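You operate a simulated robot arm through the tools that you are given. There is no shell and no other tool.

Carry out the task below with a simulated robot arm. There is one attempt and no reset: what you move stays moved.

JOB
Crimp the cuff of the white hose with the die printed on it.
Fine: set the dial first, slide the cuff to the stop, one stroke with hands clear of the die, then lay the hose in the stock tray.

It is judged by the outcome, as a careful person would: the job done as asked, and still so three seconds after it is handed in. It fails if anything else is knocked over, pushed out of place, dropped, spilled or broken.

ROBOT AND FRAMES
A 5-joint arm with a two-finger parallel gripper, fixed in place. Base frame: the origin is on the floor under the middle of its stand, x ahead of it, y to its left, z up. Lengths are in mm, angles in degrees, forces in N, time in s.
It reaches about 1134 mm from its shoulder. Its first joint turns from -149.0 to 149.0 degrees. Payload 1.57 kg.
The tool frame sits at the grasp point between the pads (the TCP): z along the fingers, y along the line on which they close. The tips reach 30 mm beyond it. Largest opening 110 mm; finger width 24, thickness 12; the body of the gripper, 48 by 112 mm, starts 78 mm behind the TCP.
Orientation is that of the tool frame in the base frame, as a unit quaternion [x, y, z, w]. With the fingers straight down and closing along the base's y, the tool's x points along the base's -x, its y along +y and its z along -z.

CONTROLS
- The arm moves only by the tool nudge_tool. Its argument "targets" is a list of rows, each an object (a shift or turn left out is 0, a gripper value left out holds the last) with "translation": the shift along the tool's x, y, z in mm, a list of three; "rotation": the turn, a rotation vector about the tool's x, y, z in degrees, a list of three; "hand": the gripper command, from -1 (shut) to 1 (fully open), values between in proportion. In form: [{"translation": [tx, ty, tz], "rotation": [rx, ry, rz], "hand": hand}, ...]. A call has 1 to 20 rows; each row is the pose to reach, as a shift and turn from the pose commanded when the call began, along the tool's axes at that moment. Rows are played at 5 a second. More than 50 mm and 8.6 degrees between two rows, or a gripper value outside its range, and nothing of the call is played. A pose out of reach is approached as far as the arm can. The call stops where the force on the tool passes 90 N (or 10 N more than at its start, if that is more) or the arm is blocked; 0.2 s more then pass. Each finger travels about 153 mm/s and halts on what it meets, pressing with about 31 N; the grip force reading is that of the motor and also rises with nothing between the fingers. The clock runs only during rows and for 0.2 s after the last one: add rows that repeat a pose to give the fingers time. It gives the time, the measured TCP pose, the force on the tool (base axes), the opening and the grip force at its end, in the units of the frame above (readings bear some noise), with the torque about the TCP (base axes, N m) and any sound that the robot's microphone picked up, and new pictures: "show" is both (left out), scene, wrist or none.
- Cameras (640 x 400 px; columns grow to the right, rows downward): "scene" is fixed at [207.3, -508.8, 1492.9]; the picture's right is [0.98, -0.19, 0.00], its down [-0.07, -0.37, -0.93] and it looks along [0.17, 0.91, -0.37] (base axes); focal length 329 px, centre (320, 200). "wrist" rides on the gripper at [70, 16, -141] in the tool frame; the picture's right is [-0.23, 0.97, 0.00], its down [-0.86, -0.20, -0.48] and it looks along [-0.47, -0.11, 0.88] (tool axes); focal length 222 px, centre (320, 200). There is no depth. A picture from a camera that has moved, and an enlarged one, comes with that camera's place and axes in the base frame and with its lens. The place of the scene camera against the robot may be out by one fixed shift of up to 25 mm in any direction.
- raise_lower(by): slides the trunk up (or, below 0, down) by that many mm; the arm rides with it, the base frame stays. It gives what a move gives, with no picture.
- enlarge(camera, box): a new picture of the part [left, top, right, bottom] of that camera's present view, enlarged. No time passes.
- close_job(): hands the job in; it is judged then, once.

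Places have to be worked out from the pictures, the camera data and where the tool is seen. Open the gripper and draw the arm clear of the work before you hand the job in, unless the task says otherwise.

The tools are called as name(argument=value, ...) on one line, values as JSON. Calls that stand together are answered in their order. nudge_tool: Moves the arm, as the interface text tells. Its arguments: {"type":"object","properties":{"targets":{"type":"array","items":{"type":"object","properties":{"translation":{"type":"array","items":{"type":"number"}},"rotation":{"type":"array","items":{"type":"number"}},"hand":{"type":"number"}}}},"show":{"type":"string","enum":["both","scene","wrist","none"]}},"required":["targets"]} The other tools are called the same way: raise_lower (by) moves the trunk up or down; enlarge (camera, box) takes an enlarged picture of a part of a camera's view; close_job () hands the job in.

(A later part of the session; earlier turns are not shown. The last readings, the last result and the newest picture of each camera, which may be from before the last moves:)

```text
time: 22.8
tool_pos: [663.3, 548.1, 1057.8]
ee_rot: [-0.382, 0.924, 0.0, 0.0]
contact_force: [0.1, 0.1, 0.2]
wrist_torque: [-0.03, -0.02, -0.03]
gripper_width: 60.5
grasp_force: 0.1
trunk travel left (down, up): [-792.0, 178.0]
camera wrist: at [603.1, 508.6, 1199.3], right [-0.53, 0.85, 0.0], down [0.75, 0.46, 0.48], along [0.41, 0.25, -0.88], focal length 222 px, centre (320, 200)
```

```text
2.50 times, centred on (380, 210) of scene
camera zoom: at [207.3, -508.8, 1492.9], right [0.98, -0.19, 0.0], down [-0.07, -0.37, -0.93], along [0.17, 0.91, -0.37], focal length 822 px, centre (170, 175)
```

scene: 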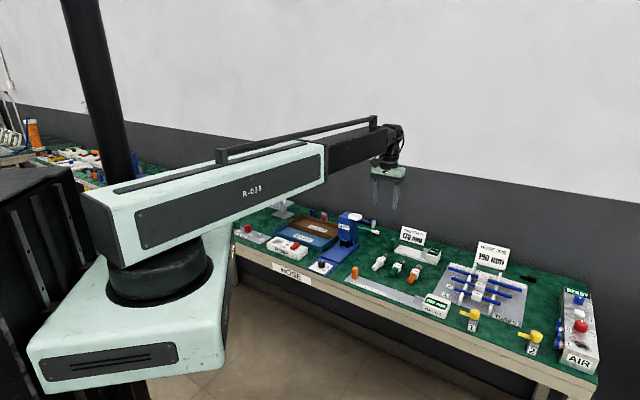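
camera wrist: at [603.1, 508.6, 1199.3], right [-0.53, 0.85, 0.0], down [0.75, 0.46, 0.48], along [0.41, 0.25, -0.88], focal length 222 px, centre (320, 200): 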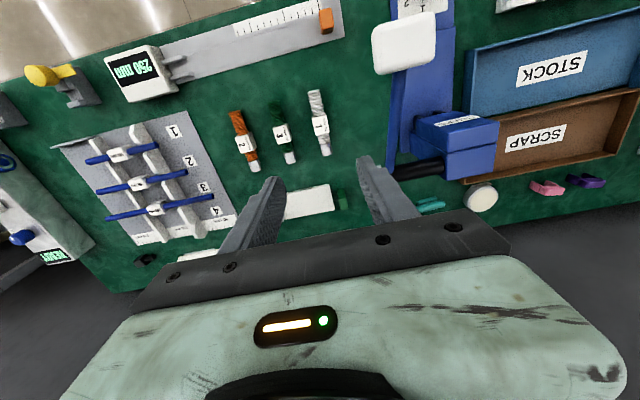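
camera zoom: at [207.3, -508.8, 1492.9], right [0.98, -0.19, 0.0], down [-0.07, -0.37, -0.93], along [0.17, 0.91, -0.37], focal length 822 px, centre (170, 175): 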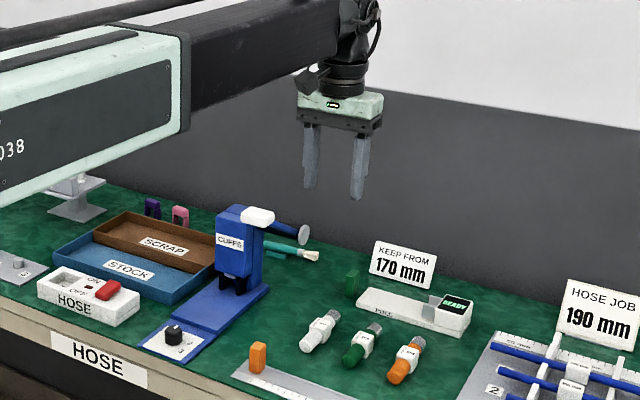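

Hose block is at about (662.5, 546.7), axis at a=82 parallel to the 45° direction. I lower to TCP z≈900 and re-measure, watching the lever handle.

raise_lower(by=-150)

nudge_tool(targets=[{"translation": [0, 0, 0]}], show="both")

enlarge(camera="wrist", box=[240, 100, 420, 220])

enlarge(camera="scene", box=[320, 150, 420, 280])

```text
time: 24.5
tool_pos: [661.9, 546.7, 909.1]
ee_rot: [-0.383, 0.924, 0.0, 0.0]
contact_force: [-0.2, 1.1, -1.5]
wrist_torque: [0.01, 0.01, 0.03]
gripper_width: 60.5
grasp_force: 0.1
trunk travel left (down, up): [-642.0, 328.0]
```

```text
time: 24.9
tool_pos: [662.8, 547.9, 908.3]
ee_rot: [-0.383, 0.924, -0.001, 0.0]
contact_force: [0.9, 0.3, -0.5]
wrist_torque: [-0.01, 0.0, 0.01]
gripper_width: 60.5
grasp_force: 0.0
trunk travel left (down, up): [-642.0, 328.0]
camera wrist: at [602.8, 508.7, 1049.4], right [-0.53, 0.85, 0.0], down [0.75, 0.46, 0.48], along [0.41, 0.25, -0.88], focal length 222 px, centre (320, 200)
```

scene: 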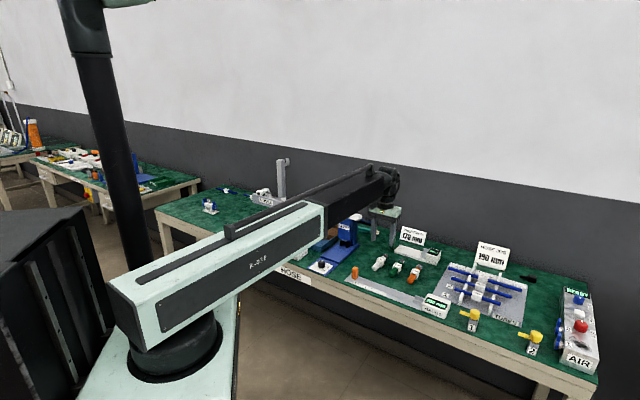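
wrist: 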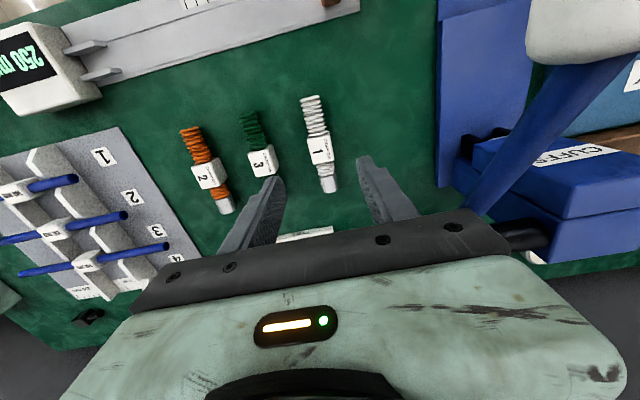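

```text
3.33 times, centred on (330, 160) of wrist
camera zoom: at [602.8, 508.7, 1049.4], right [-0.53, 0.85, 0.0], down [0.75, 0.46, 0.48], along [0.41, 0.25, -0.88], focal length 740 px, centre (287, 333)
```

zoom: 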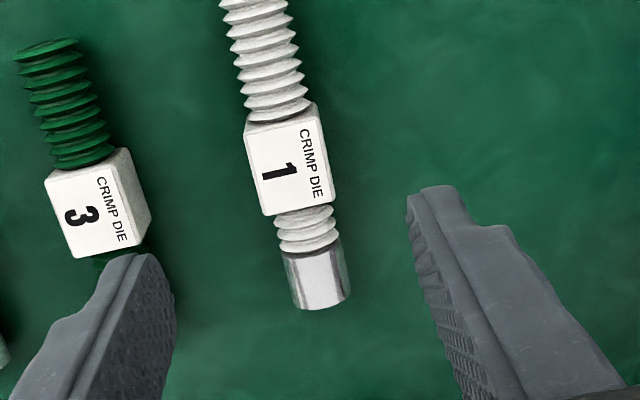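

```text
3.08 times, centred on (370, 215) of scene
camera zoom: at [207.3, -508.8, 1492.9], right [0.98, -0.19, 0.0], down [-0.07, -0.37, -0.93], along [0.17, 0.91, -0.37], focal length 1012 px, centre (166, 154)
```

zoom: 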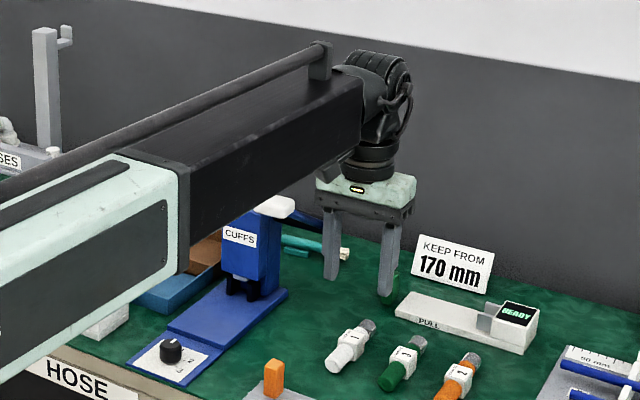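

The block is centred under the gripper. To settle the boom/handle clearance I look at the boom end and handle at high zoom.

enlarge(camera="scene", box=[335, 150, 415, 230])

enlarge(camera="wrist", box=[420, 0, 640, 260])

enlarge(camera="scene", box=[260, 150, 400, 260])

```text
5.00 times, centred on (375, 190) of scene
camera zoom: at [207.3, -508.8, 1492.9], right [0.98, -0.19, 0.0], down [-0.07, -0.37, -0.93], along [0.17, 0.91, -0.37], focal length 1645 px, centre (45, 250)
```

zoom: 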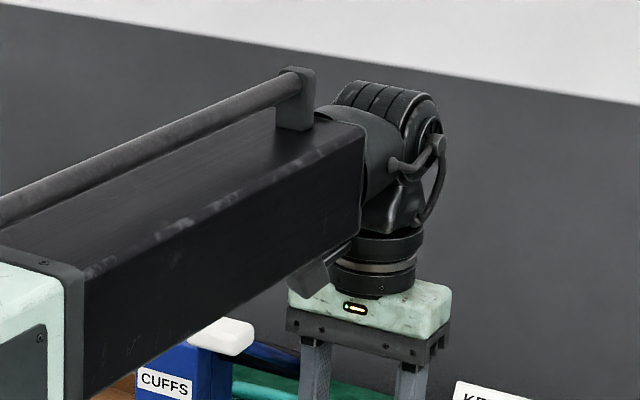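

```text
1.54 times, centred on (530, 130) of wrist
camera zoom: at [602.8, 508.7, 1049.4], right [-0.53, 0.85, 0.0], down [0.75, 0.46, 0.48], along [0.41, 0.25, -0.88], focal length 342 px, centre (-3, 308)
```

zoom: 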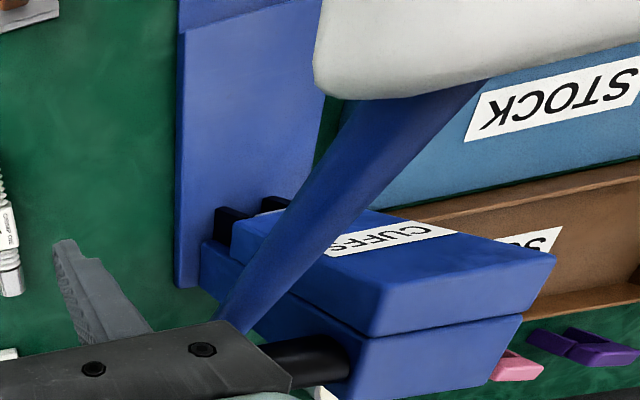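

```text
3.64 times, centred on (330, 205) of scene
camera zoom: at [207.3, -508.8, 1492.9], right [0.98, -0.19, 0.0], down [-0.07, -0.37, -0.93], along [0.17, 0.91, -0.37], focal length 1196 px, centre (284, 182)
```

zoom: 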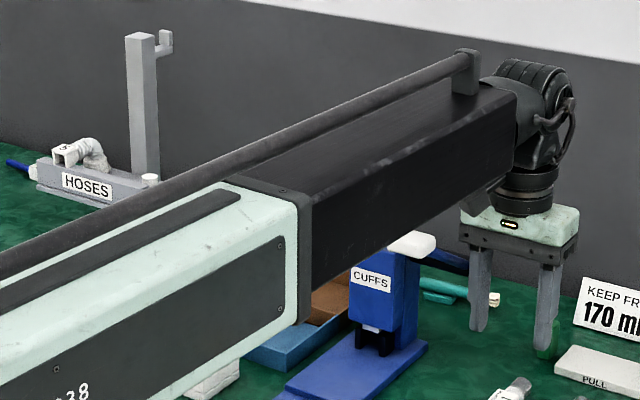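

enlarge(camera="wrist", box=[500, 0, 640, 90])

enlarge(camera="scene", box=[340, 200, 390, 240])

```text
4.44 times, centred on (570, 45) of wrist
camera zoom: at [602.8, 508.7, 1049.4], right [-0.53, 0.85, 0.0], down [0.75, 0.46, 0.48], along [0.41, 0.25, -0.88], focal length 987 px, centre (-791, 889)
```

zoom: 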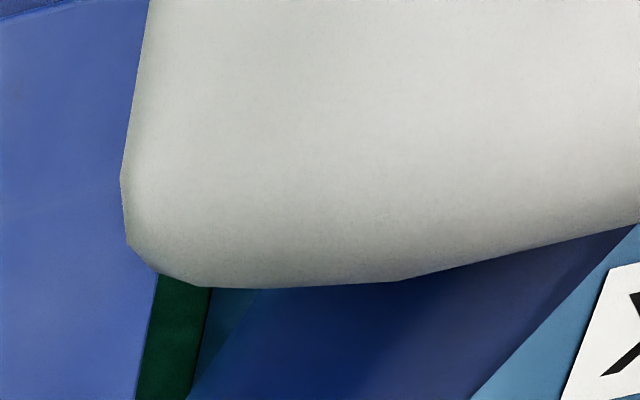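

```text
10.00 times, centred on (365, 220) of scene
camera zoom: at [207.3, -508.8, 1492.9], right [0.98, -0.19, 0.0], down [-0.07, -0.37, -0.93], along [0.17, 0.91, -0.37], focal length 3290 px, centre (-130, 0)
```

zoom: 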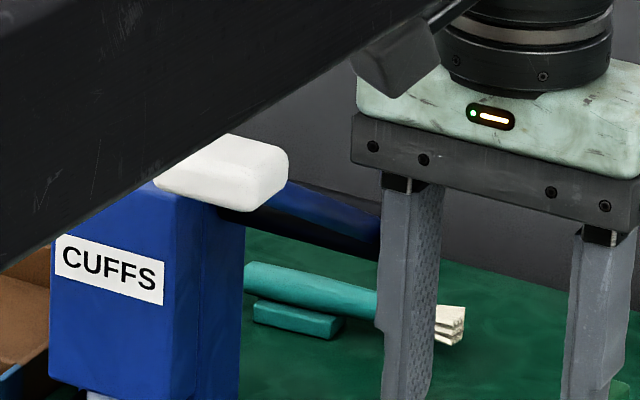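

The boom (±36 mm wide) should pass about 10 mm to the right of the handle with the wrist at the hose. I lower 60 mm (still above handle level) and recheck centring.

raise_lower(by=-60)

nudge_tool(targets=[{"translation": [0, -2, 0]}], show="both")

enlarge(camera="wrist", box=[240, 100, 420, 220])

enlarge(camera="scene", box=[330, 170, 430, 270])

enlarge(camera="wrist", box=[420, 0, 640, 260])

```text
time: 25.9
tool_pos: [663.2, 547.1, 848.1]
ee_rot: [-0.383, 0.924, 0.0, 0.001]
contact_force: [0.0, -0.9, 0.2]
wrist_torque: [-0.01, 0.0, -0.02]
gripper_width: 60.6
grasp_force: 0.0
trunk travel left (down, up): [-582.0, 388.0]
```

```text
time: 26.3
tool_pos: [664.1, 546.1, 849.5]
ee_rot: [-0.383, 0.924, -0.001, 0.0]
contact_force: [0.1, 0.3, -0.2]
wrist_torque: [0.0, 0.0, 0.0]
gripper_width: 60.6
grasp_force: 0.0
trunk travel left (down, up): [-582.0, 388.0]
camera wrist: at [604.2, 507.2, 989.4], right [-0.53, 0.85, 0.0], down [0.75, 0.46, 0.48], along [0.41, 0.25, -0.88], focal length 222 px, centre (320, 200)
```

scene: 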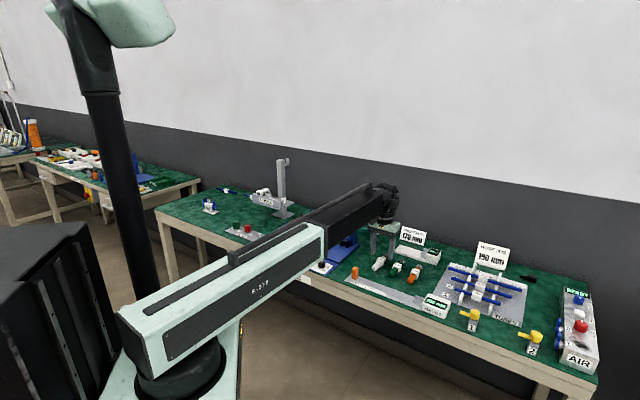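
wrist: 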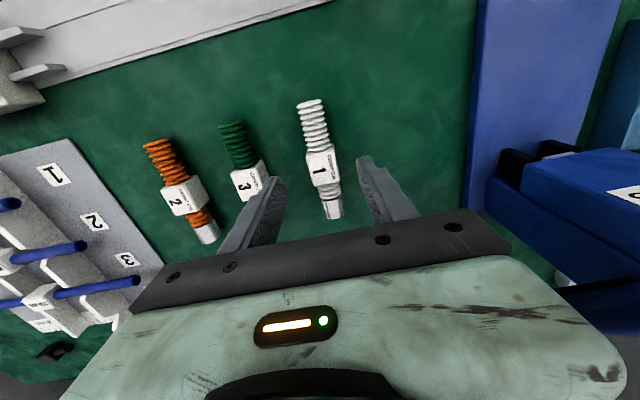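

```text
3.33 times, centred on (330, 160) of wrist
camera zoom: at [604.2, 507.2, 989.4], right [-0.53, 0.85, 0.0], down [0.75, 0.46, 0.48], along [0.41, 0.25, -0.88], focal length 740 px, centre (287, 333)
```

zoom: 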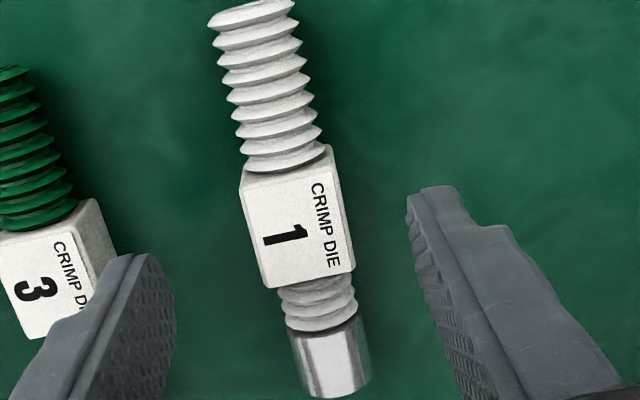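

```text
4.00 times, centred on (380, 220) of scene
camera zoom: at [207.3, -508.8, 1492.9], right [0.98, -0.19, 0.0], down [-0.07, -0.37, -0.93], along [0.17, 0.91, -0.37], focal length 1316 px, centre (80, 120)
```

zoom: 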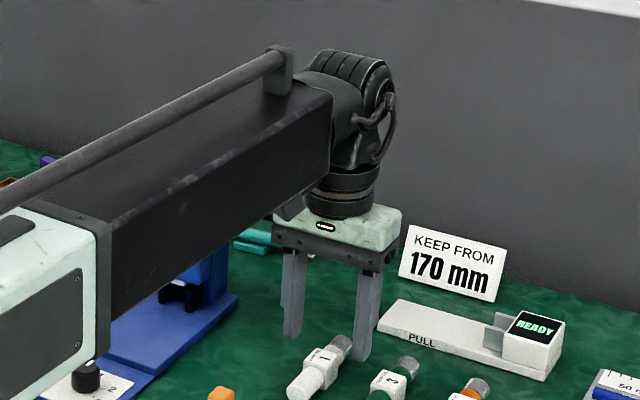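

```text
1.54 times, centred on (530, 130) of wrist
camera zoom: at [604.2, 507.2, 989.4], right [-0.53, 0.85, 0.0], down [0.75, 0.46, 0.48], along [0.41, 0.25, -0.88], focal length 342 px, centre (-3, 308)
```

zoom: 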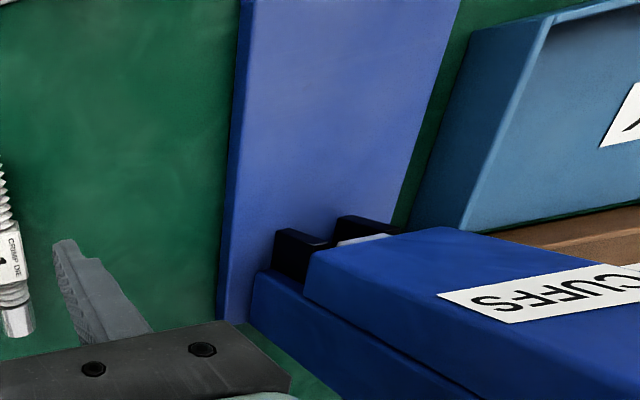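

Block top ≈ 800, centred within 3 mm (tool deliberately biased away from the lever). I lower 37 mm in two steps watching the force readings, then check the scene.

raise_lower(by=-20)

raise_lower(by=-17)

nudge_tool(targets=[{"translation": [0, 0, 0]}], show="both")

enlarge(camera="scene", box=[330, 170, 430, 290])

enlarge(camera="wrist", box=[240, 80, 420, 220])

```text
time: 27.0
tool_pos: [665.3, 546.0, 829.2]
ee_rot: [-0.382, 0.924, 0.0, 0.0]
contact_force: [-0.7, -1.6, 0.0]
wrist_torque: [0.02, 0.02, 0.02]
gripper_width: 60.3
grasp_force: 0.0
trunk travel left (down, up): [-562.0, 408.0]
```

```text
time: 27.6
tool_pos: [664.5, 546.2, 811.3]
ee_rot: [-0.383, 0.924, 0.001, 0.0]
contact_force: [0.3, 0.0, 0.0]
wrist_torque: [-0.03, 0.0, -0.02]
gripper_width: 60.5
grasp_force: 0.1
trunk travel left (down, up): [-545.0, 425.0]
```

```text
time: 28.0
tool_pos: [664.0, 546.8, 811.7]
ee_rot: [-0.383, 0.924, 0.0, 0.0]
contact_force: [0.0, 0.6, 0.5]
wrist_torque: [0.0, 0.01, 0.03]
gripper_width: 60.2
grasp_force: 0.1
trunk travel left (down, up): [-545.0, 425.0]
camera wrist: at [604.2, 507.2, 952.4], right [-0.53, 0.85, 0.0], down [0.75, 0.46, 0.48], along [0.41, 0.25, -0.88], focal length 222 px, centre (320, 200)
```

scene: 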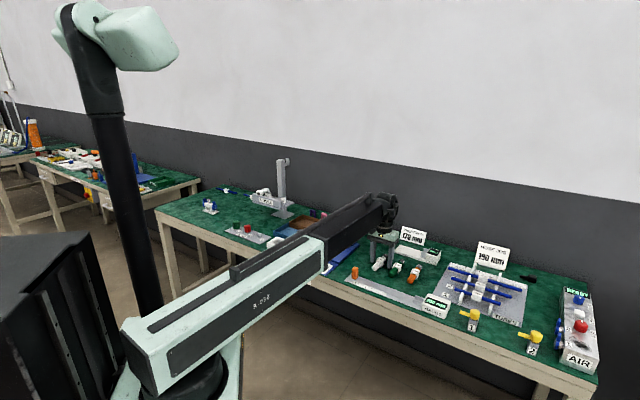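
wrist: 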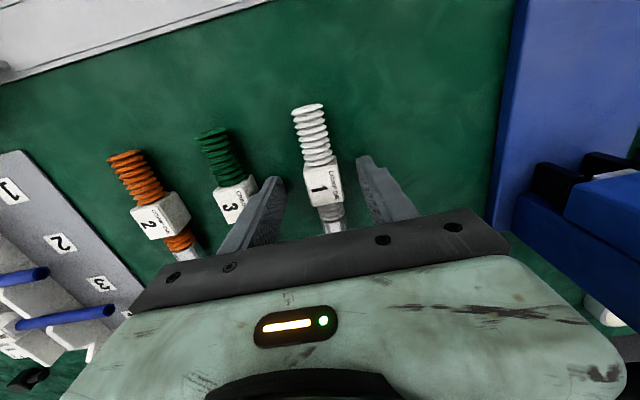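

```text
3.33 times, centred on (380, 230) of scene
camera zoom: at [207.3, -508.8, 1492.9], right [0.98, -0.19, 0.0], down [-0.07, -0.37, -0.93], along [0.17, 0.91, -0.37], focal length 1097 px, centre (120, 100)
```

zoom: 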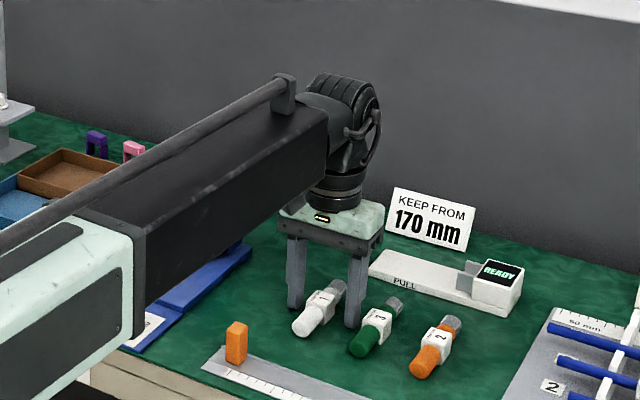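

```text
2.86 times, centred on (330, 150) of wrist
camera zoom: at [604.2, 507.2, 952.4], right [-0.53, 0.85, 0.0], down [0.75, 0.46, 0.48], along [0.41, 0.25, -0.88], focal length 635 px, centre (291, 343)
```

zoom: 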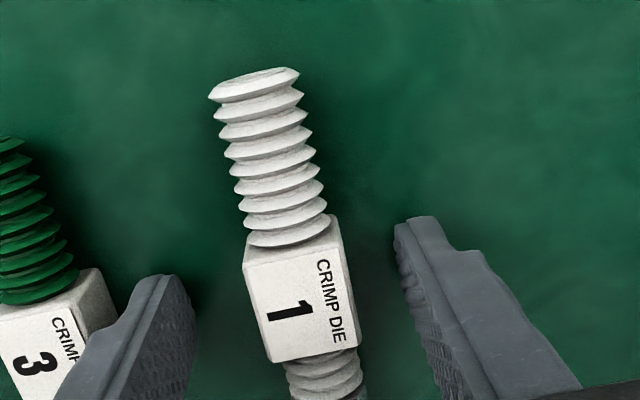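

Forces are zero, and the fingers straddle the block. I close on it.

nudge_tool(targets=[{"hand": -0.1}, {"hand": -0.3}, {"hand": -0.45}, {"hand": -0.6}, {"hand": -0.8}, {"hand": -0.8}, {"hand": -0.8}], show="wrist")

enlarge(camera="wrist", box=[240, 80, 420, 220])

```text
time: 29.6
tool_pos: [664.3, 546.7, 811.0]
ee_rot: [-0.383, 0.924, 0.0, 0.0]
contact_force: [-0.1, 0.2, 0.4]
wrist_torque: [-0.01, -0.01, -0.05]
gripper_width: 25.0
grasp_force: 31.0
trunk travel left (down, up): [-545.0, 425.0]
camera wrist: at [604.2, 507.3, 952.3], right [-0.53, 0.85, 0.0], down [0.75, 0.46, 0.48], along [0.41, 0.25, -0.88], focal length 222 px, centre (320, 200)
```

wrist: 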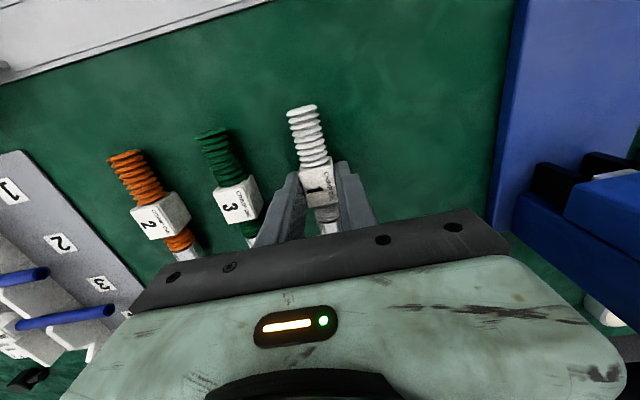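

```text
2.86 times, centred on (330, 150) of wrist
camera zoom: at [604.2, 507.3, 952.3], right [-0.53, 0.85, 0.0], down [0.75, 0.46, 0.48], along [0.41, 0.25, -0.88], focal length 635 px, centre (291, 343)
```

zoom: 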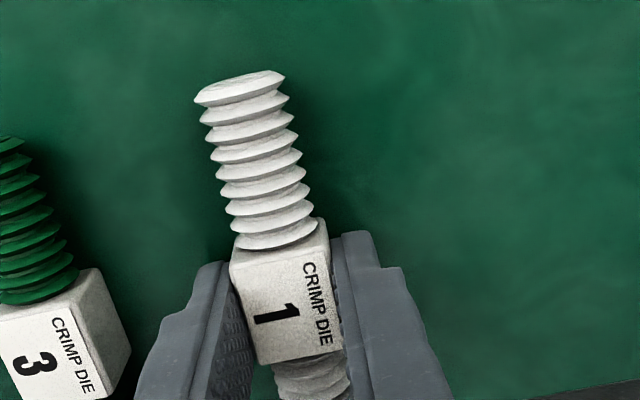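

The block is held at 25.0 mm, squarely. I lift straight up clear of the lever.

raise_lower(by=30)

raise_lower(by=230)

nudge_tool(targets=[{"translation": [0, 0, 0]}], show="both")

enlarge(camera="scene", box=[340, 110, 440, 190])

enlarge(camera="wrist", box=[240, 80, 420, 220])

```text
time: 30.4
tool_pos: [663.4, 546.2, 841.3]
ee_rot: [-0.383, 0.924, 0.0, 0.0]
contact_force: [-0.6, -0.1, -0.5]
wrist_torque: [0.02, -0.01, 0.02]
gripper_width: 24.8
grasp_force: 31.3
trunk travel left (down, up): [-575.0, 395.0]
```

```text
time: 32.8
tool_pos: [664.3, 547.2, 1071.9]
ee_rot: [-0.382, 0.924, 0.001, 0.0]
contact_force: [0.1, -0.5, -1.3]
wrist_torque: [-0.01, 0.01, 0.04]
gripper_width: 24.7
grasp_force: 31.1
trunk travel left (down, up): [-805.0, 165.0]
```

```text
time: 33.2
tool_pos: [664.1, 546.0, 1071.3]
ee_rot: [-0.382, 0.924, 0.0, 0.0]
contact_force: [-0.2, 0.6, 0.2]
wrist_torque: [0.03, 0.03, -0.01]
gripper_width: 24.7
grasp_force: 31.3
trunk travel left (down, up): [-805.0, 165.0]
camera wrist: at [604.2, 507.3, 1212.3], right [-0.53, 0.85, 0.0], down [0.75, 0.46, 0.48], along [0.41, 0.25, -0.88], focal length 222 px, centre (320, 200)
```

scene: 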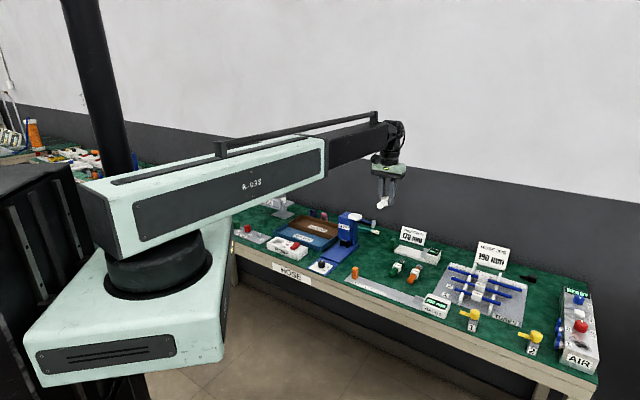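
wrist: 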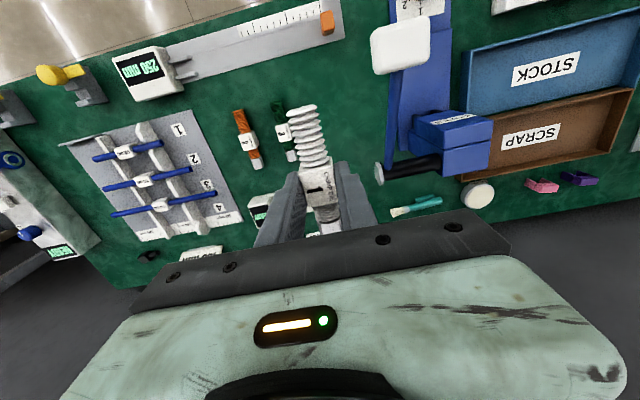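

```text
5.00 times, centred on (390, 150) of scene
camera zoom: at [207.3, -508.8, 1492.9], right [0.98, -0.19, 0.0], down [-0.07, -0.37, -0.93], along [0.17, 0.91, -0.37], focal length 1645 px, centre (-30, 450)
```

zoom: 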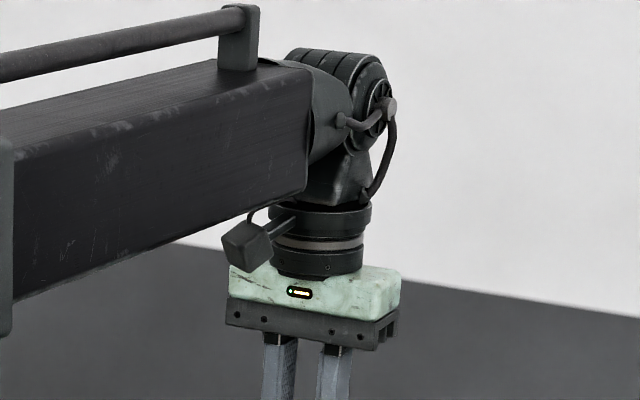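

```text
2.86 times, centred on (330, 150) of wrist
camera zoom: at [604.2, 507.3, 1212.3], right [-0.53, 0.85, 0.0], down [0.75, 0.46, 0.48], along [0.41, 0.25, -0.88], focal length 635 px, centre (291, 343)
```

zoom: 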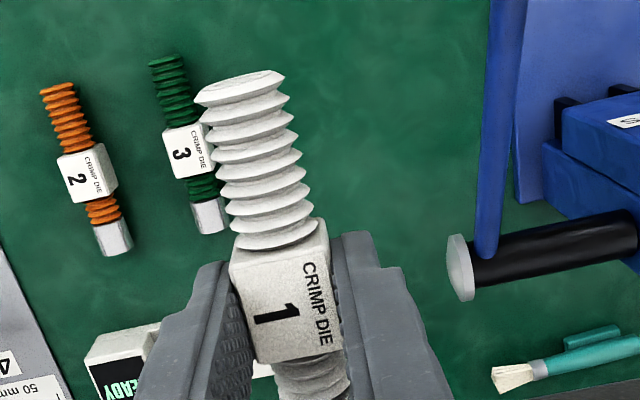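

The hose is held firmly. Before placing, I want a precise look at the jaws with nothing in the way, so I raise a bit and move to the left of the press, above the trays.

raise_lower(by=30)

nudge_tool(targets=[{"translation": [11, 42.4, 0]}, {"translation": [22, 84.9, 0]}, {"translation": [33, 127.3, 0]}, {"translation": [44, 169.7, 0]}, {"translation": [55, 212.2, 0]}, {"translation": [65.9, 254.6, 0]}, {"translation": [65.9, 254.6, 0]}], show="none")

raise_lower(by=-170)

nudge_tool(targets=[{"translation": [0, 0, 0]}], show="both")

enlarge(camera="wrist", box=[180, 110, 320, 250])

enlarge(camera="scene", box=[310, 200, 390, 270])

```text
time: 34.0
tool_pos: [665.6, 546.6, 1102.1]
ee_rot: [-0.383, 0.924, 0.001, 0.001]
contact_force: [-0.5, -0.5, 0.1]
wrist_torque: [-0.03, 0.02, -0.04]
gripper_width: 25.0
grasp_force: 30.8
trunk travel left (down, up): [-835.0, 135.0]
```

```text
time: 35.5
tool_pos: [436.9, 680.6, 1100.8]
ee_rot: [-0.383, 0.924, 0.0, 0.0]
contact_force: [0.8, -0.5, -0.4]
wrist_torque: [-0.01, 0.0, -0.02]
gripper_width: 24.9
grasp_force: 31.4
trunk travel left (down, up): [-835.0, 135.0]
```

```text
time: 37.5
tool_pos: [437.7, 679.8, 931.5]
ee_rot: [-0.383, 0.924, 0.0, 0.001]
contact_force: [-0.7, 0.2, -0.4]
wrist_torque: [0.0, -0.02, 0.03]
gripper_width: 24.8
grasp_force: 30.9
trunk travel left (down, up): [-665.0, 305.0]
```

```text
time: 37.9
tool_pos: [437.5, 680.5, 931.6]
ee_rot: [-0.383, 0.924, 0.001, 0.001]
contact_force: [-0.7, -0.9, -0.4]
wrist_torque: [0.02, -0.03, 0.03]
gripper_width: 25.0
grasp_force: 31.0
trunk travel left (down, up): [-665.0, 305.0]
camera wrist: at [377.4, 641.3, 1072.4], right [-0.53, 0.85, 0.0], down [0.75, 0.46, 0.48], along [0.41, 0.25, -0.88], focal length 222 px, centre (320, 200)
```

scene: 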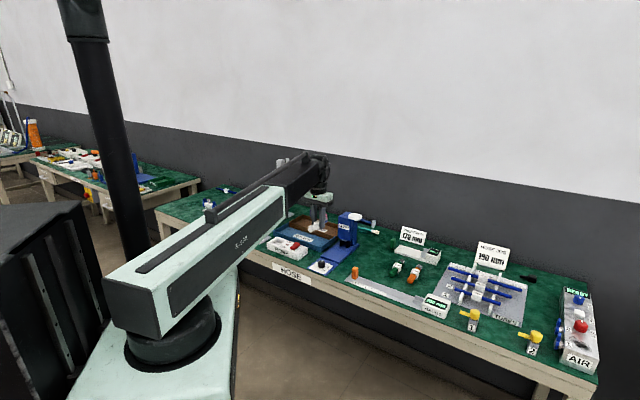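
wrist: 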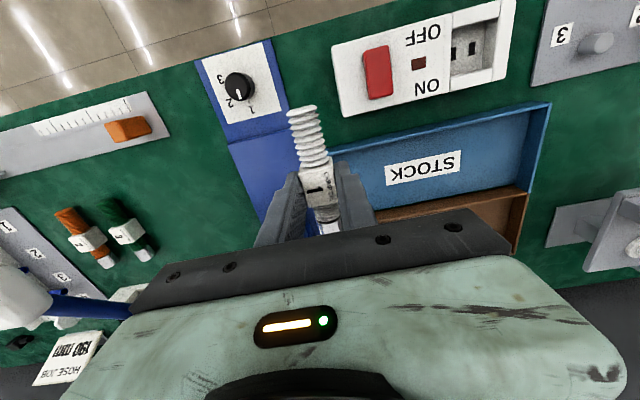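

```text
2.86 times, centred on (250, 180) of wrist
camera zoom: at [377.4, 641.3, 1072.4], right [-0.53, 0.85, 0.0], down [0.75, 0.46, 0.48], along [0.41, 0.25, -0.88], focal length 635 px, centre (520, 257)
```

zoom: 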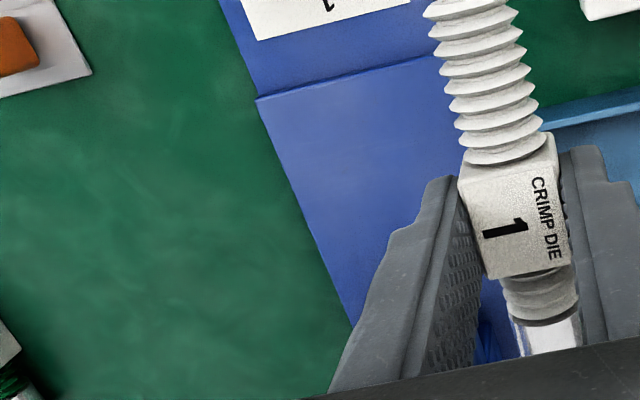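

```text
5.71 times, centred on (350, 235) of scene
camera zoom: at [207.3, -508.8, 1492.9], right [0.98, -0.19, 0.0], down [-0.07, -0.37, -0.93], along [0.17, 0.91, -0.37], focal length 1880 px, centre (149, 0)
```

zoom: 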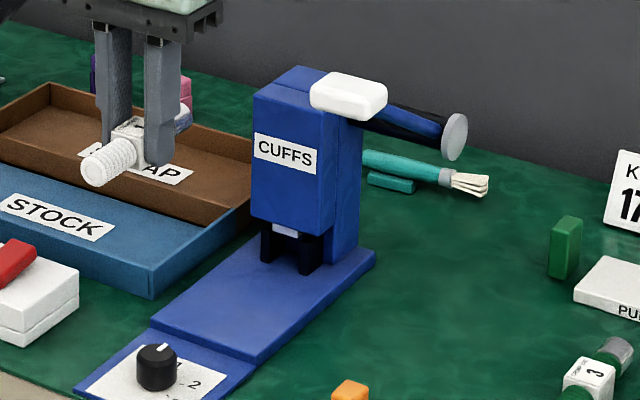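

The left finger hides the jaws. I shift outward and left so that they appear clear of the fingers.

nudge_tool(targets=[{"translation": [-32, 8, 0]}, {"translation": [-64, 16, 0]}, {"translation": [-95, 25, 0]}, {"translation": [-95, 25, 0]}], show="both")

enlarge(camera="wrist", box=[190, 90, 300, 220])

enlarge(camera="wrist", box=[220, 140, 280, 200])

```text
time: 38.9
tool_pos: [487.0, 764.1, 931.5]
ee_rot: [-0.383, 0.924, 0.0, 0.0]
contact_force: [-0.2, 1.0, -0.7]
wrist_torque: [-0.03, 0.02, 0.01]
gripper_width: 25.0
grasp_force: 31.2
trunk travel left (down, up): [-665.0, 305.0]
camera wrist: at [426.8, 725.8, 1072.2], right [-0.53, 0.85, 0.0], down [0.75, 0.46, 0.48], along [0.41, 0.25, -0.88], focal length 222 px, centre (320, 200)
```

scene: 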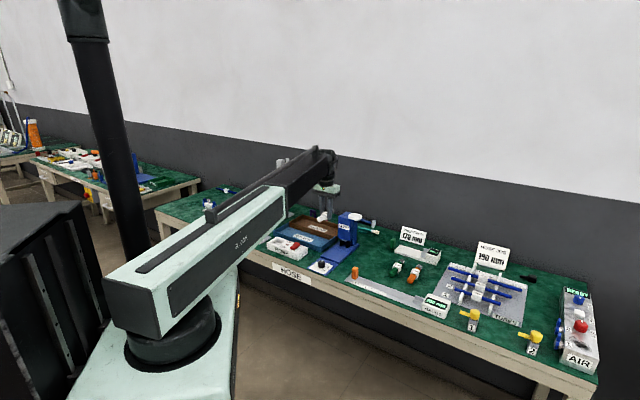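
wrist: 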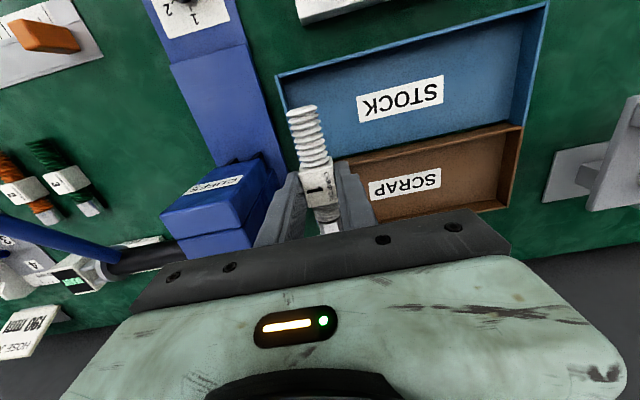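

```text
3.08 times, centred on (245, 155) of wrist
camera zoom: at [426.8, 725.8, 1072.2], right [-0.53, 0.85, 0.0], down [0.75, 0.46, 0.48], along [0.41, 0.25, -0.88], focal length 684 px, centre (551, 338)
```

zoom: 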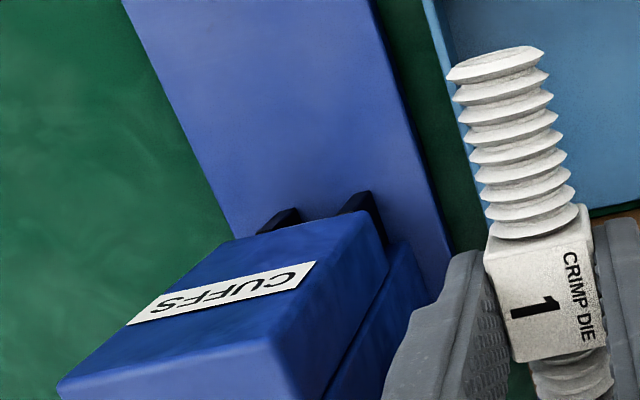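

```text
6.67 times, centred on (250, 170) of wrist
camera zoom: at [426.8, 725.8, 1072.2], right [-0.53, 0.85, 0.0], down [0.75, 0.46, 0.48], along [0.41, 0.25, -0.88], focal length 1481 px, centre (787, 400)
```

zoom: 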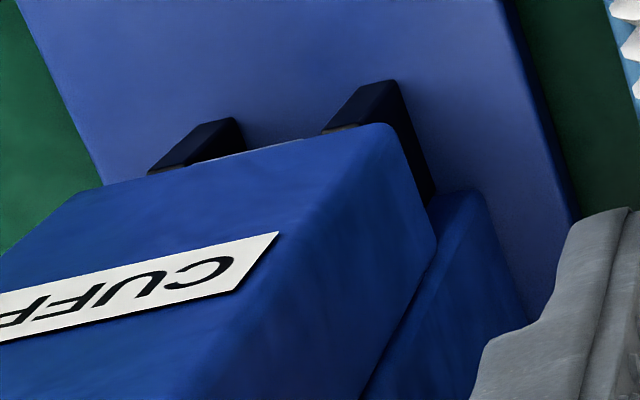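

Triangulation now gives: press plate top z≈791, jaw fronts at b≈879, gap centre a≈−98.3 (about 25 mm wide). I move back and across to stand in front of the jaws, high enough to clear everything.

nudge_tool(targets=[{"translation": [40, 0, 0]}, {"translation": [80, 0, 0]}, {"translation": [80, -32, 0]}, {"translation": [80, -64, 0]}, {"translation": [80, -97.1, 0]}, {"translation": [80, -97.1, 0]}], show="both")

enlarge(camera="scene", box=[300, 190, 400, 280])

enlarge(camera="wrist", box=[240, 80, 420, 240])

```text
time: 40.3
tool_pos: [498.0, 640.5, 931.2]
ee_rot: [-0.383, 0.924, -0.001, 0.0]
contact_force: [-1.2, -0.2, -0.6]
wrist_torque: [0.04, -0.01, 0.0]
gripper_width: 24.8
grasp_force: 30.7
trunk travel left (down, up): [-665.0, 305.0]
camera wrist: at [438.8, 600.6, 1072.4], right [-0.53, 0.85, 0.0], down [0.75, 0.46, 0.48], along [0.41, 0.25, -0.88], focal length 222 px, centre (320, 200)
```

scene: 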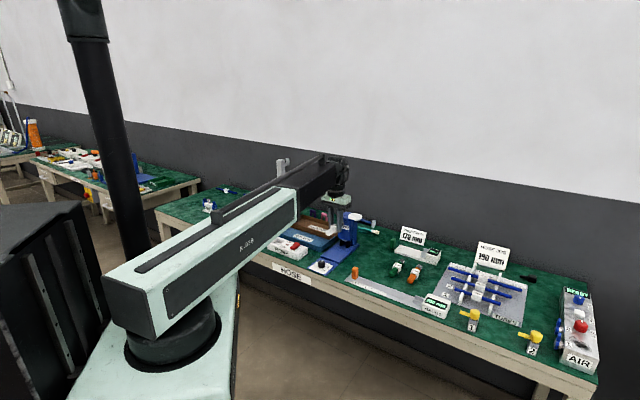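
wrist: 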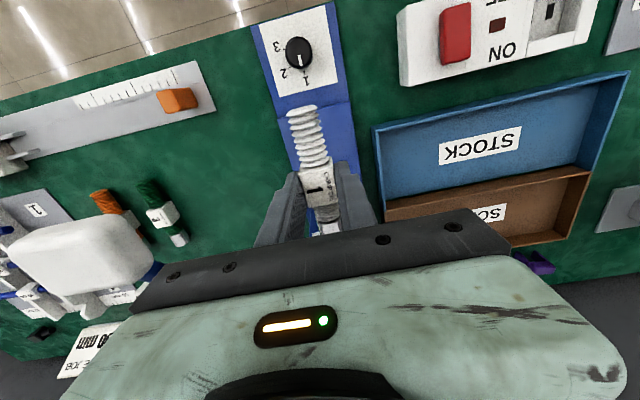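

```text
4.44 times, centred on (350, 235) of scene
camera zoom: at [207.3, -508.8, 1492.9], right [0.98, -0.19, 0.0], down [-0.07, -0.37, -0.93], along [0.17, 0.91, -0.37], focal length 1462 px, centre (187, 44)
```

zoom: 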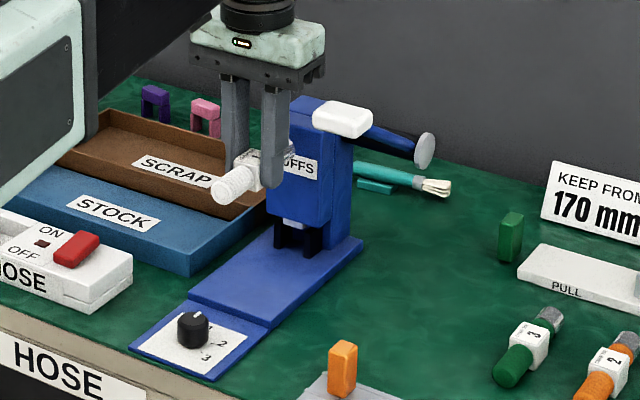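

```text
2.50 times, centred on (330, 160) of wrist
camera zoom: at [438.8, 600.6, 1072.4], right [-0.53, 0.85, 0.0], down [0.75, 0.46, 0.48], along [0.41, 0.25, -0.88], focal length 555 px, centre (295, 300)
```

zoom: 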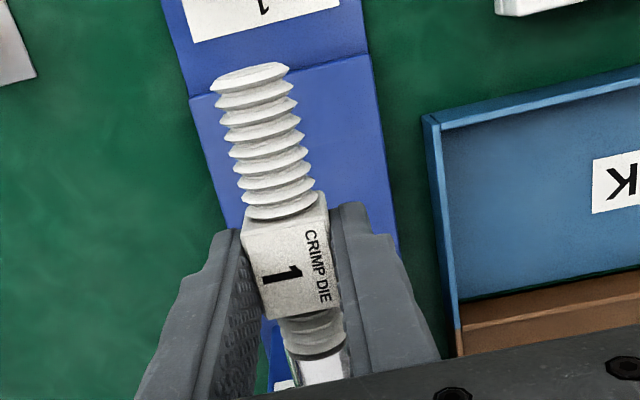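

The hose is aligned over the plate in front of the jaws (TCP a≈−98.4, b≈805). I lower to about 15 mm above the expected resting height and look from the scene camera.

raise_lower(by=-88)

enlarge(camera="scene", box=[310, 200, 390, 272])

enlarge(camera="wrist", box=[240, 80, 420, 240])

```text
time: 41.5
tool_pos: [497.1, 639.7, 844.0]
ee_rot: [-0.383, 0.924, 0.0, 0.0]
contact_force: [0.1, 0.3, -0.4]
wrist_torque: [0.0, 0.02, 0.04]
gripper_width: 24.9
grasp_force: 30.5
trunk travel left (down, up): [-577.0, 393.0]
```

```text
5.56 times, centred on (350, 236) of scene
camera zoom: at [207.3, -508.8, 1492.9], right [0.98, -0.19, 0.0], down [-0.07, -0.37, -0.93], along [0.17, 0.91, -0.37], focal length 1828 px, centre (153, 0)
```

zoom: 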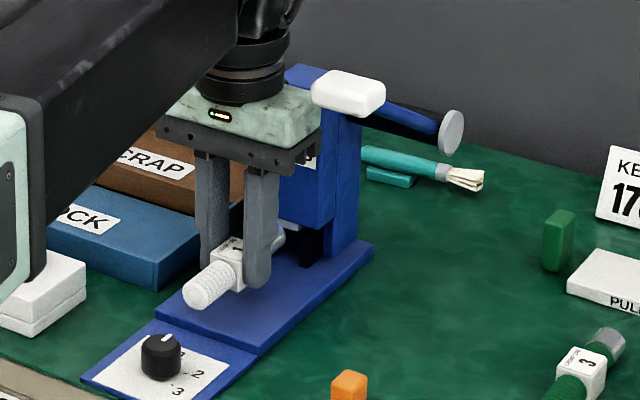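

```text
2.50 times, centred on (330, 160) of wrist
camera zoom: at [438.6, 600.9, 984.4], right [-0.53, 0.85, 0.0], down [0.75, 0.46, 0.48], along [0.41, 0.25, -0.88], focal length 555 px, centre (295, 300)
```

zoom: 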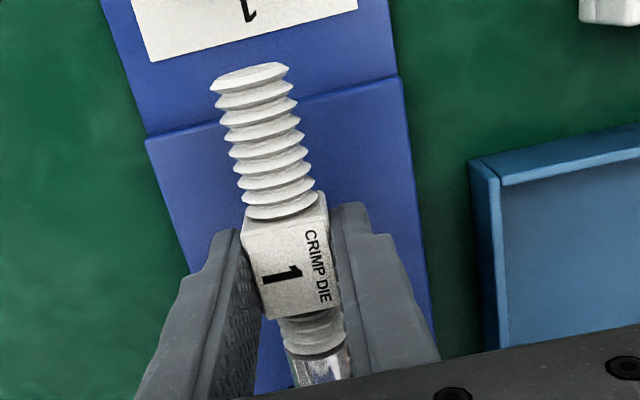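

raise_lower(by=-8)

raise_lower(by=-3)

enlarge(camera="scene", box=[320, 225, 370, 265])

```text
time: 42.1
tool_pos: [498.1, 640.7, 835.7]
ee_rot: [-0.383, 0.924, 0.001, -0.001]
contact_force: [0.0, -0.3, 0.2]
wrist_torque: [0.01, 0.01, -0.02]
gripper_width: 24.9
grasp_force: 30.5
trunk travel left (down, up): [-569.0, 401.0]
```

```text
time: 42.6
tool_pos: [497.4, 639.5, 831.9]
ee_rot: [-0.382, 0.924, 0.0, 0.0]
contact_force: [-0.6, 0.6, -0.9]
wrist_torque: [0.01, 0.01, -0.06]
gripper_width: 25.1
grasp_force: 31.5
trunk travel left (down, up): [-566.0, 404.0]
```

```text
10.00 times, centred on (345, 245) of scene
camera zoom: at [207.3, -508.8, 1492.9], right [0.98, -0.19, 0.0], down [-0.07, -0.37, -0.93], along [0.17, 0.91, -0.37], focal length 3290 px, centre (70, -250)
```

zoom: 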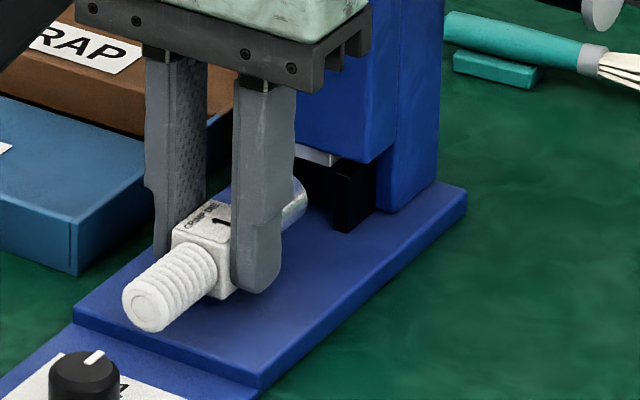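

The cuff sits just in front of the jaws. I keep lowering in 2 mm steps to find the plate.

raise_lower(by=-2)

raise_lower(by=-2)

```text
time: 43.1
tool_pos: [498.0, 640.6, 830.4]
ee_rot: [-0.382, 0.924, 0.0, 0.0]
contact_force: [0.2, 0.2, -0.5]
wrist_torque: [0.02, 0.02, 0.05]
gripper_width: 24.7
grasp_force: 31.3
trunk travel left (down, up): [-564.0, 406.0]
```

```text
time: 43.6
tool_pos: [498.4, 639.2, 828.1]
ee_rot: [-0.382, 0.924, 0.0, 0.001]
contact_force: [-0.3, -0.1, -0.8]
wrist_torque: [0.01, -0.01, -0.01]
gripper_width: 25.1
grasp_force: 30.7
trunk travel left (down, up): [-562.0, 408.0]
```

raise_lower(by=-2)

enlarge(camera="scene", box=[320, 225, 370, 265])

```text
time: 44.1
tool_pos: [498.4, 639.4, 826.7]
ee_rot: [-0.383, 0.924, 0.0, 0.0]
contact_force: [0.8, -0.2, -0.7]
wrist_torque: [0.0, -0.01, -0.01]
gripper_width: 24.9
grasp_force: 30.8
trunk travel left (down, up): [-560.0, 410.0]
```

```text
10.00 times, centred on (345, 245) of scene
camera zoom: at [207.3, -508.8, 1492.9], right [0.98, -0.19, 0.0], down [-0.07, -0.37, -0.93], along [0.17, 0.91, -0.37], focal length 3290 px, centre (70, -250)
```

zoom: 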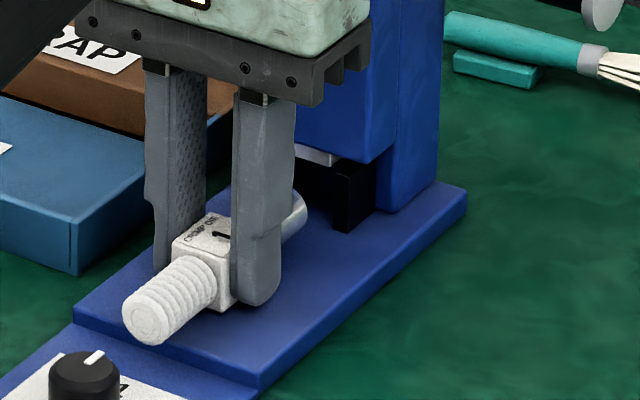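

No contact yet at 826; continuing down in small steps.

raise_lower(by=-2)

raise_lower(by=-1.5)

```text
time: 44.7
tool_pos: [498.8, 641.1, 824.9]
ee_rot: [-0.382, 0.924, 0.0, 0.0]
contact_force: [0.0, -0.2, 0.7]
wrist_torque: [0.0, 0.01, -0.01]
gripper_width: 24.9
grasp_force: 31.3
trunk travel left (down, up): [-558.0, 412.0]
```

```text
time: 45.2
tool_pos: [498.1, 640.1, 823.4]
ee_rot: [-0.383, 0.924, 0.001, 0.0]
contact_force: [1.2, 1.2, 7.0]
wrist_torque: [0.0, 0.03, 0.01]
gripper_width: 24.8
grasp_force: 30.7
trunk travel left (down, up): [-556.0, 414.0]
```

Contact at TCP z≈823.4 (7 N): the block is on the plate. I lift 0.8 mm to slide freely, then advance 14 mm toward the jaws.

raise_lower(by=0.8)

nudge_tool(targets=[{"translation": [-5, 0, 0]}, {"translation": [-10, 0, 0]}, {"translation": [-14, 0, 0]}, {"translation": [-14, 0, 0]}], show="wrist")

enlarge(camera="scene", box=[330, 228, 370, 260])

enlarge(camera="wrist", box=[240, 80, 420, 240])

```text
time: 45.7
tool_pos: [497.8, 639.8, 823.9]
ee_rot: [-0.382, 0.924, 0.0, 0.0]
contact_force: [0.2, -0.6, -0.5]
wrist_torque: [-0.01, 0.02, -0.02]
gripper_width: 25.0
grasp_force: 31.4
trunk travel left (down, up): [-557.0, 413.0]
```

```text
time: 46.7
tool_pos: [510.1, 650.4, 824.0]
ee_rot: [-0.382, 0.924, 0.0, 0.0]
contact_force: [-0.5, 0.1, 0.0]
wrist_torque: [0.01, 0.0, -0.01]
gripper_width: 24.9
grasp_force: 30.7
trunk travel left (down, up): [-557.0, 413.0]
camera wrist: at [448.9, 611.1, 964.6], right [-0.53, 0.85, 0.0], down [0.75, 0.46, 0.48], along [0.41, 0.25, -0.88], focal length 222 px, centre (320, 200)
```

wrist: 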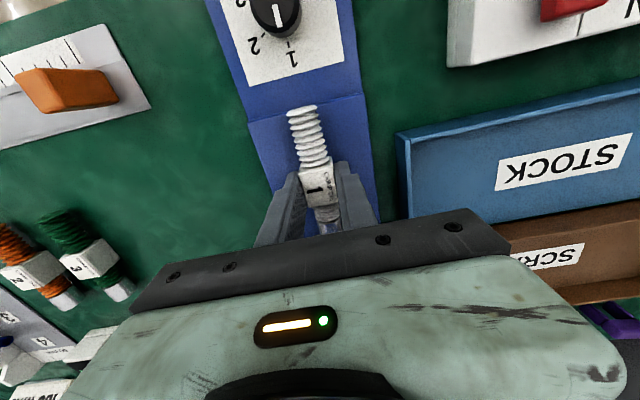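

```text
12.50 times, centred on (350, 244) of scene
camera zoom: at [207.3, -508.8, 1492.9], right [0.98, -0.19, 0.0], down [-0.07, -0.37, -0.93], along [0.17, 0.91, -0.37], focal length 4113 px, centre (-55, -350)
```

zoom: 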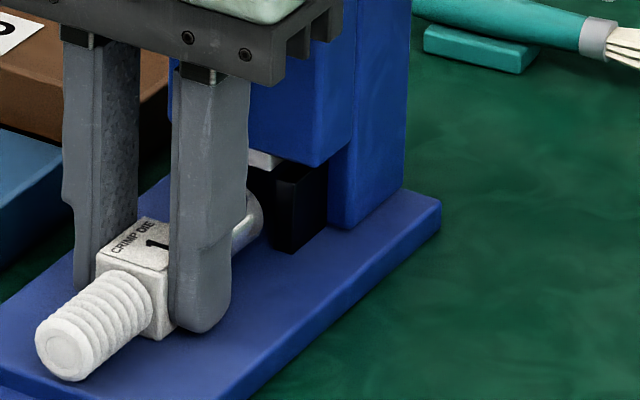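

```text
2.50 times, centred on (330, 160) of wrist
camera zoom: at [448.9, 611.1, 964.6], right [-0.53, 0.85, 0.0], down [0.75, 0.46, 0.48], along [0.41, 0.25, -0.88], focal length 555 px, centre (295, 300)
```

zoom: 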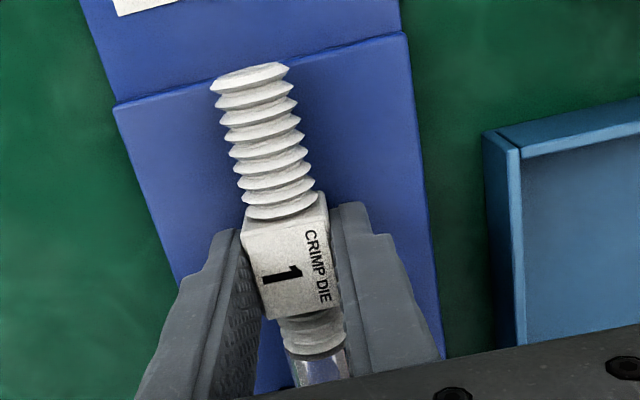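

Lateral alignment checks out (plate centre a≈−98.8, tool a≈−98.7). I advance in small steps into the jaws, watching for lateral force.

nudge_tool(targets=[{"translation": [-2, 0, 0]}, {"translation": [-4, 0, 0]}, {"translation": [-6, 0, 0]}], show="none")

nudge_tool(targets=[{"translation": [-2, 0, 0]}, {"translation": [-4, 0, 0]}], show="none")

enlarge(camera="scene", box=[330, 228, 370, 260])

```text
time: 47.5
tool_pos: [513.2, 654.3, 823.5]
ee_rot: [-0.383, 0.924, 0.0, -0.001]
contact_force: [-0.1, 0.3, -1.7]
wrist_torque: [-0.01, 0.0, 0.0]
gripper_width: 25.0
grasp_force: 31.1
trunk travel left (down, up): [-557.0, 413.0]
```

```text
time: 48.1
tool_pos: [516.1, 656.3, 824.2]
ee_rot: [-0.383, 0.924, 0.0, 0.0]
contact_force: [0.3, 0.2, -0.6]
wrist_torque: [0.01, -0.01, 0.02]
gripper_width: 25.0
grasp_force: 31.2
trunk travel left (down, up): [-557.0, 413.0]
```

```text
12.50 times, centred on (350, 244) of scene
camera zoom: at [207.3, -508.8, 1492.9], right [0.98, -0.19, 0.0], down [-0.07, -0.37, -0.93], along [0.17, 0.91, -0.37], focal length 4113 px, centre (-55, -350)
```

zoom: 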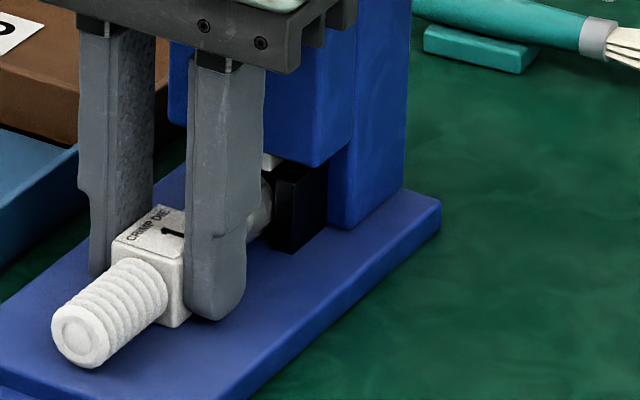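

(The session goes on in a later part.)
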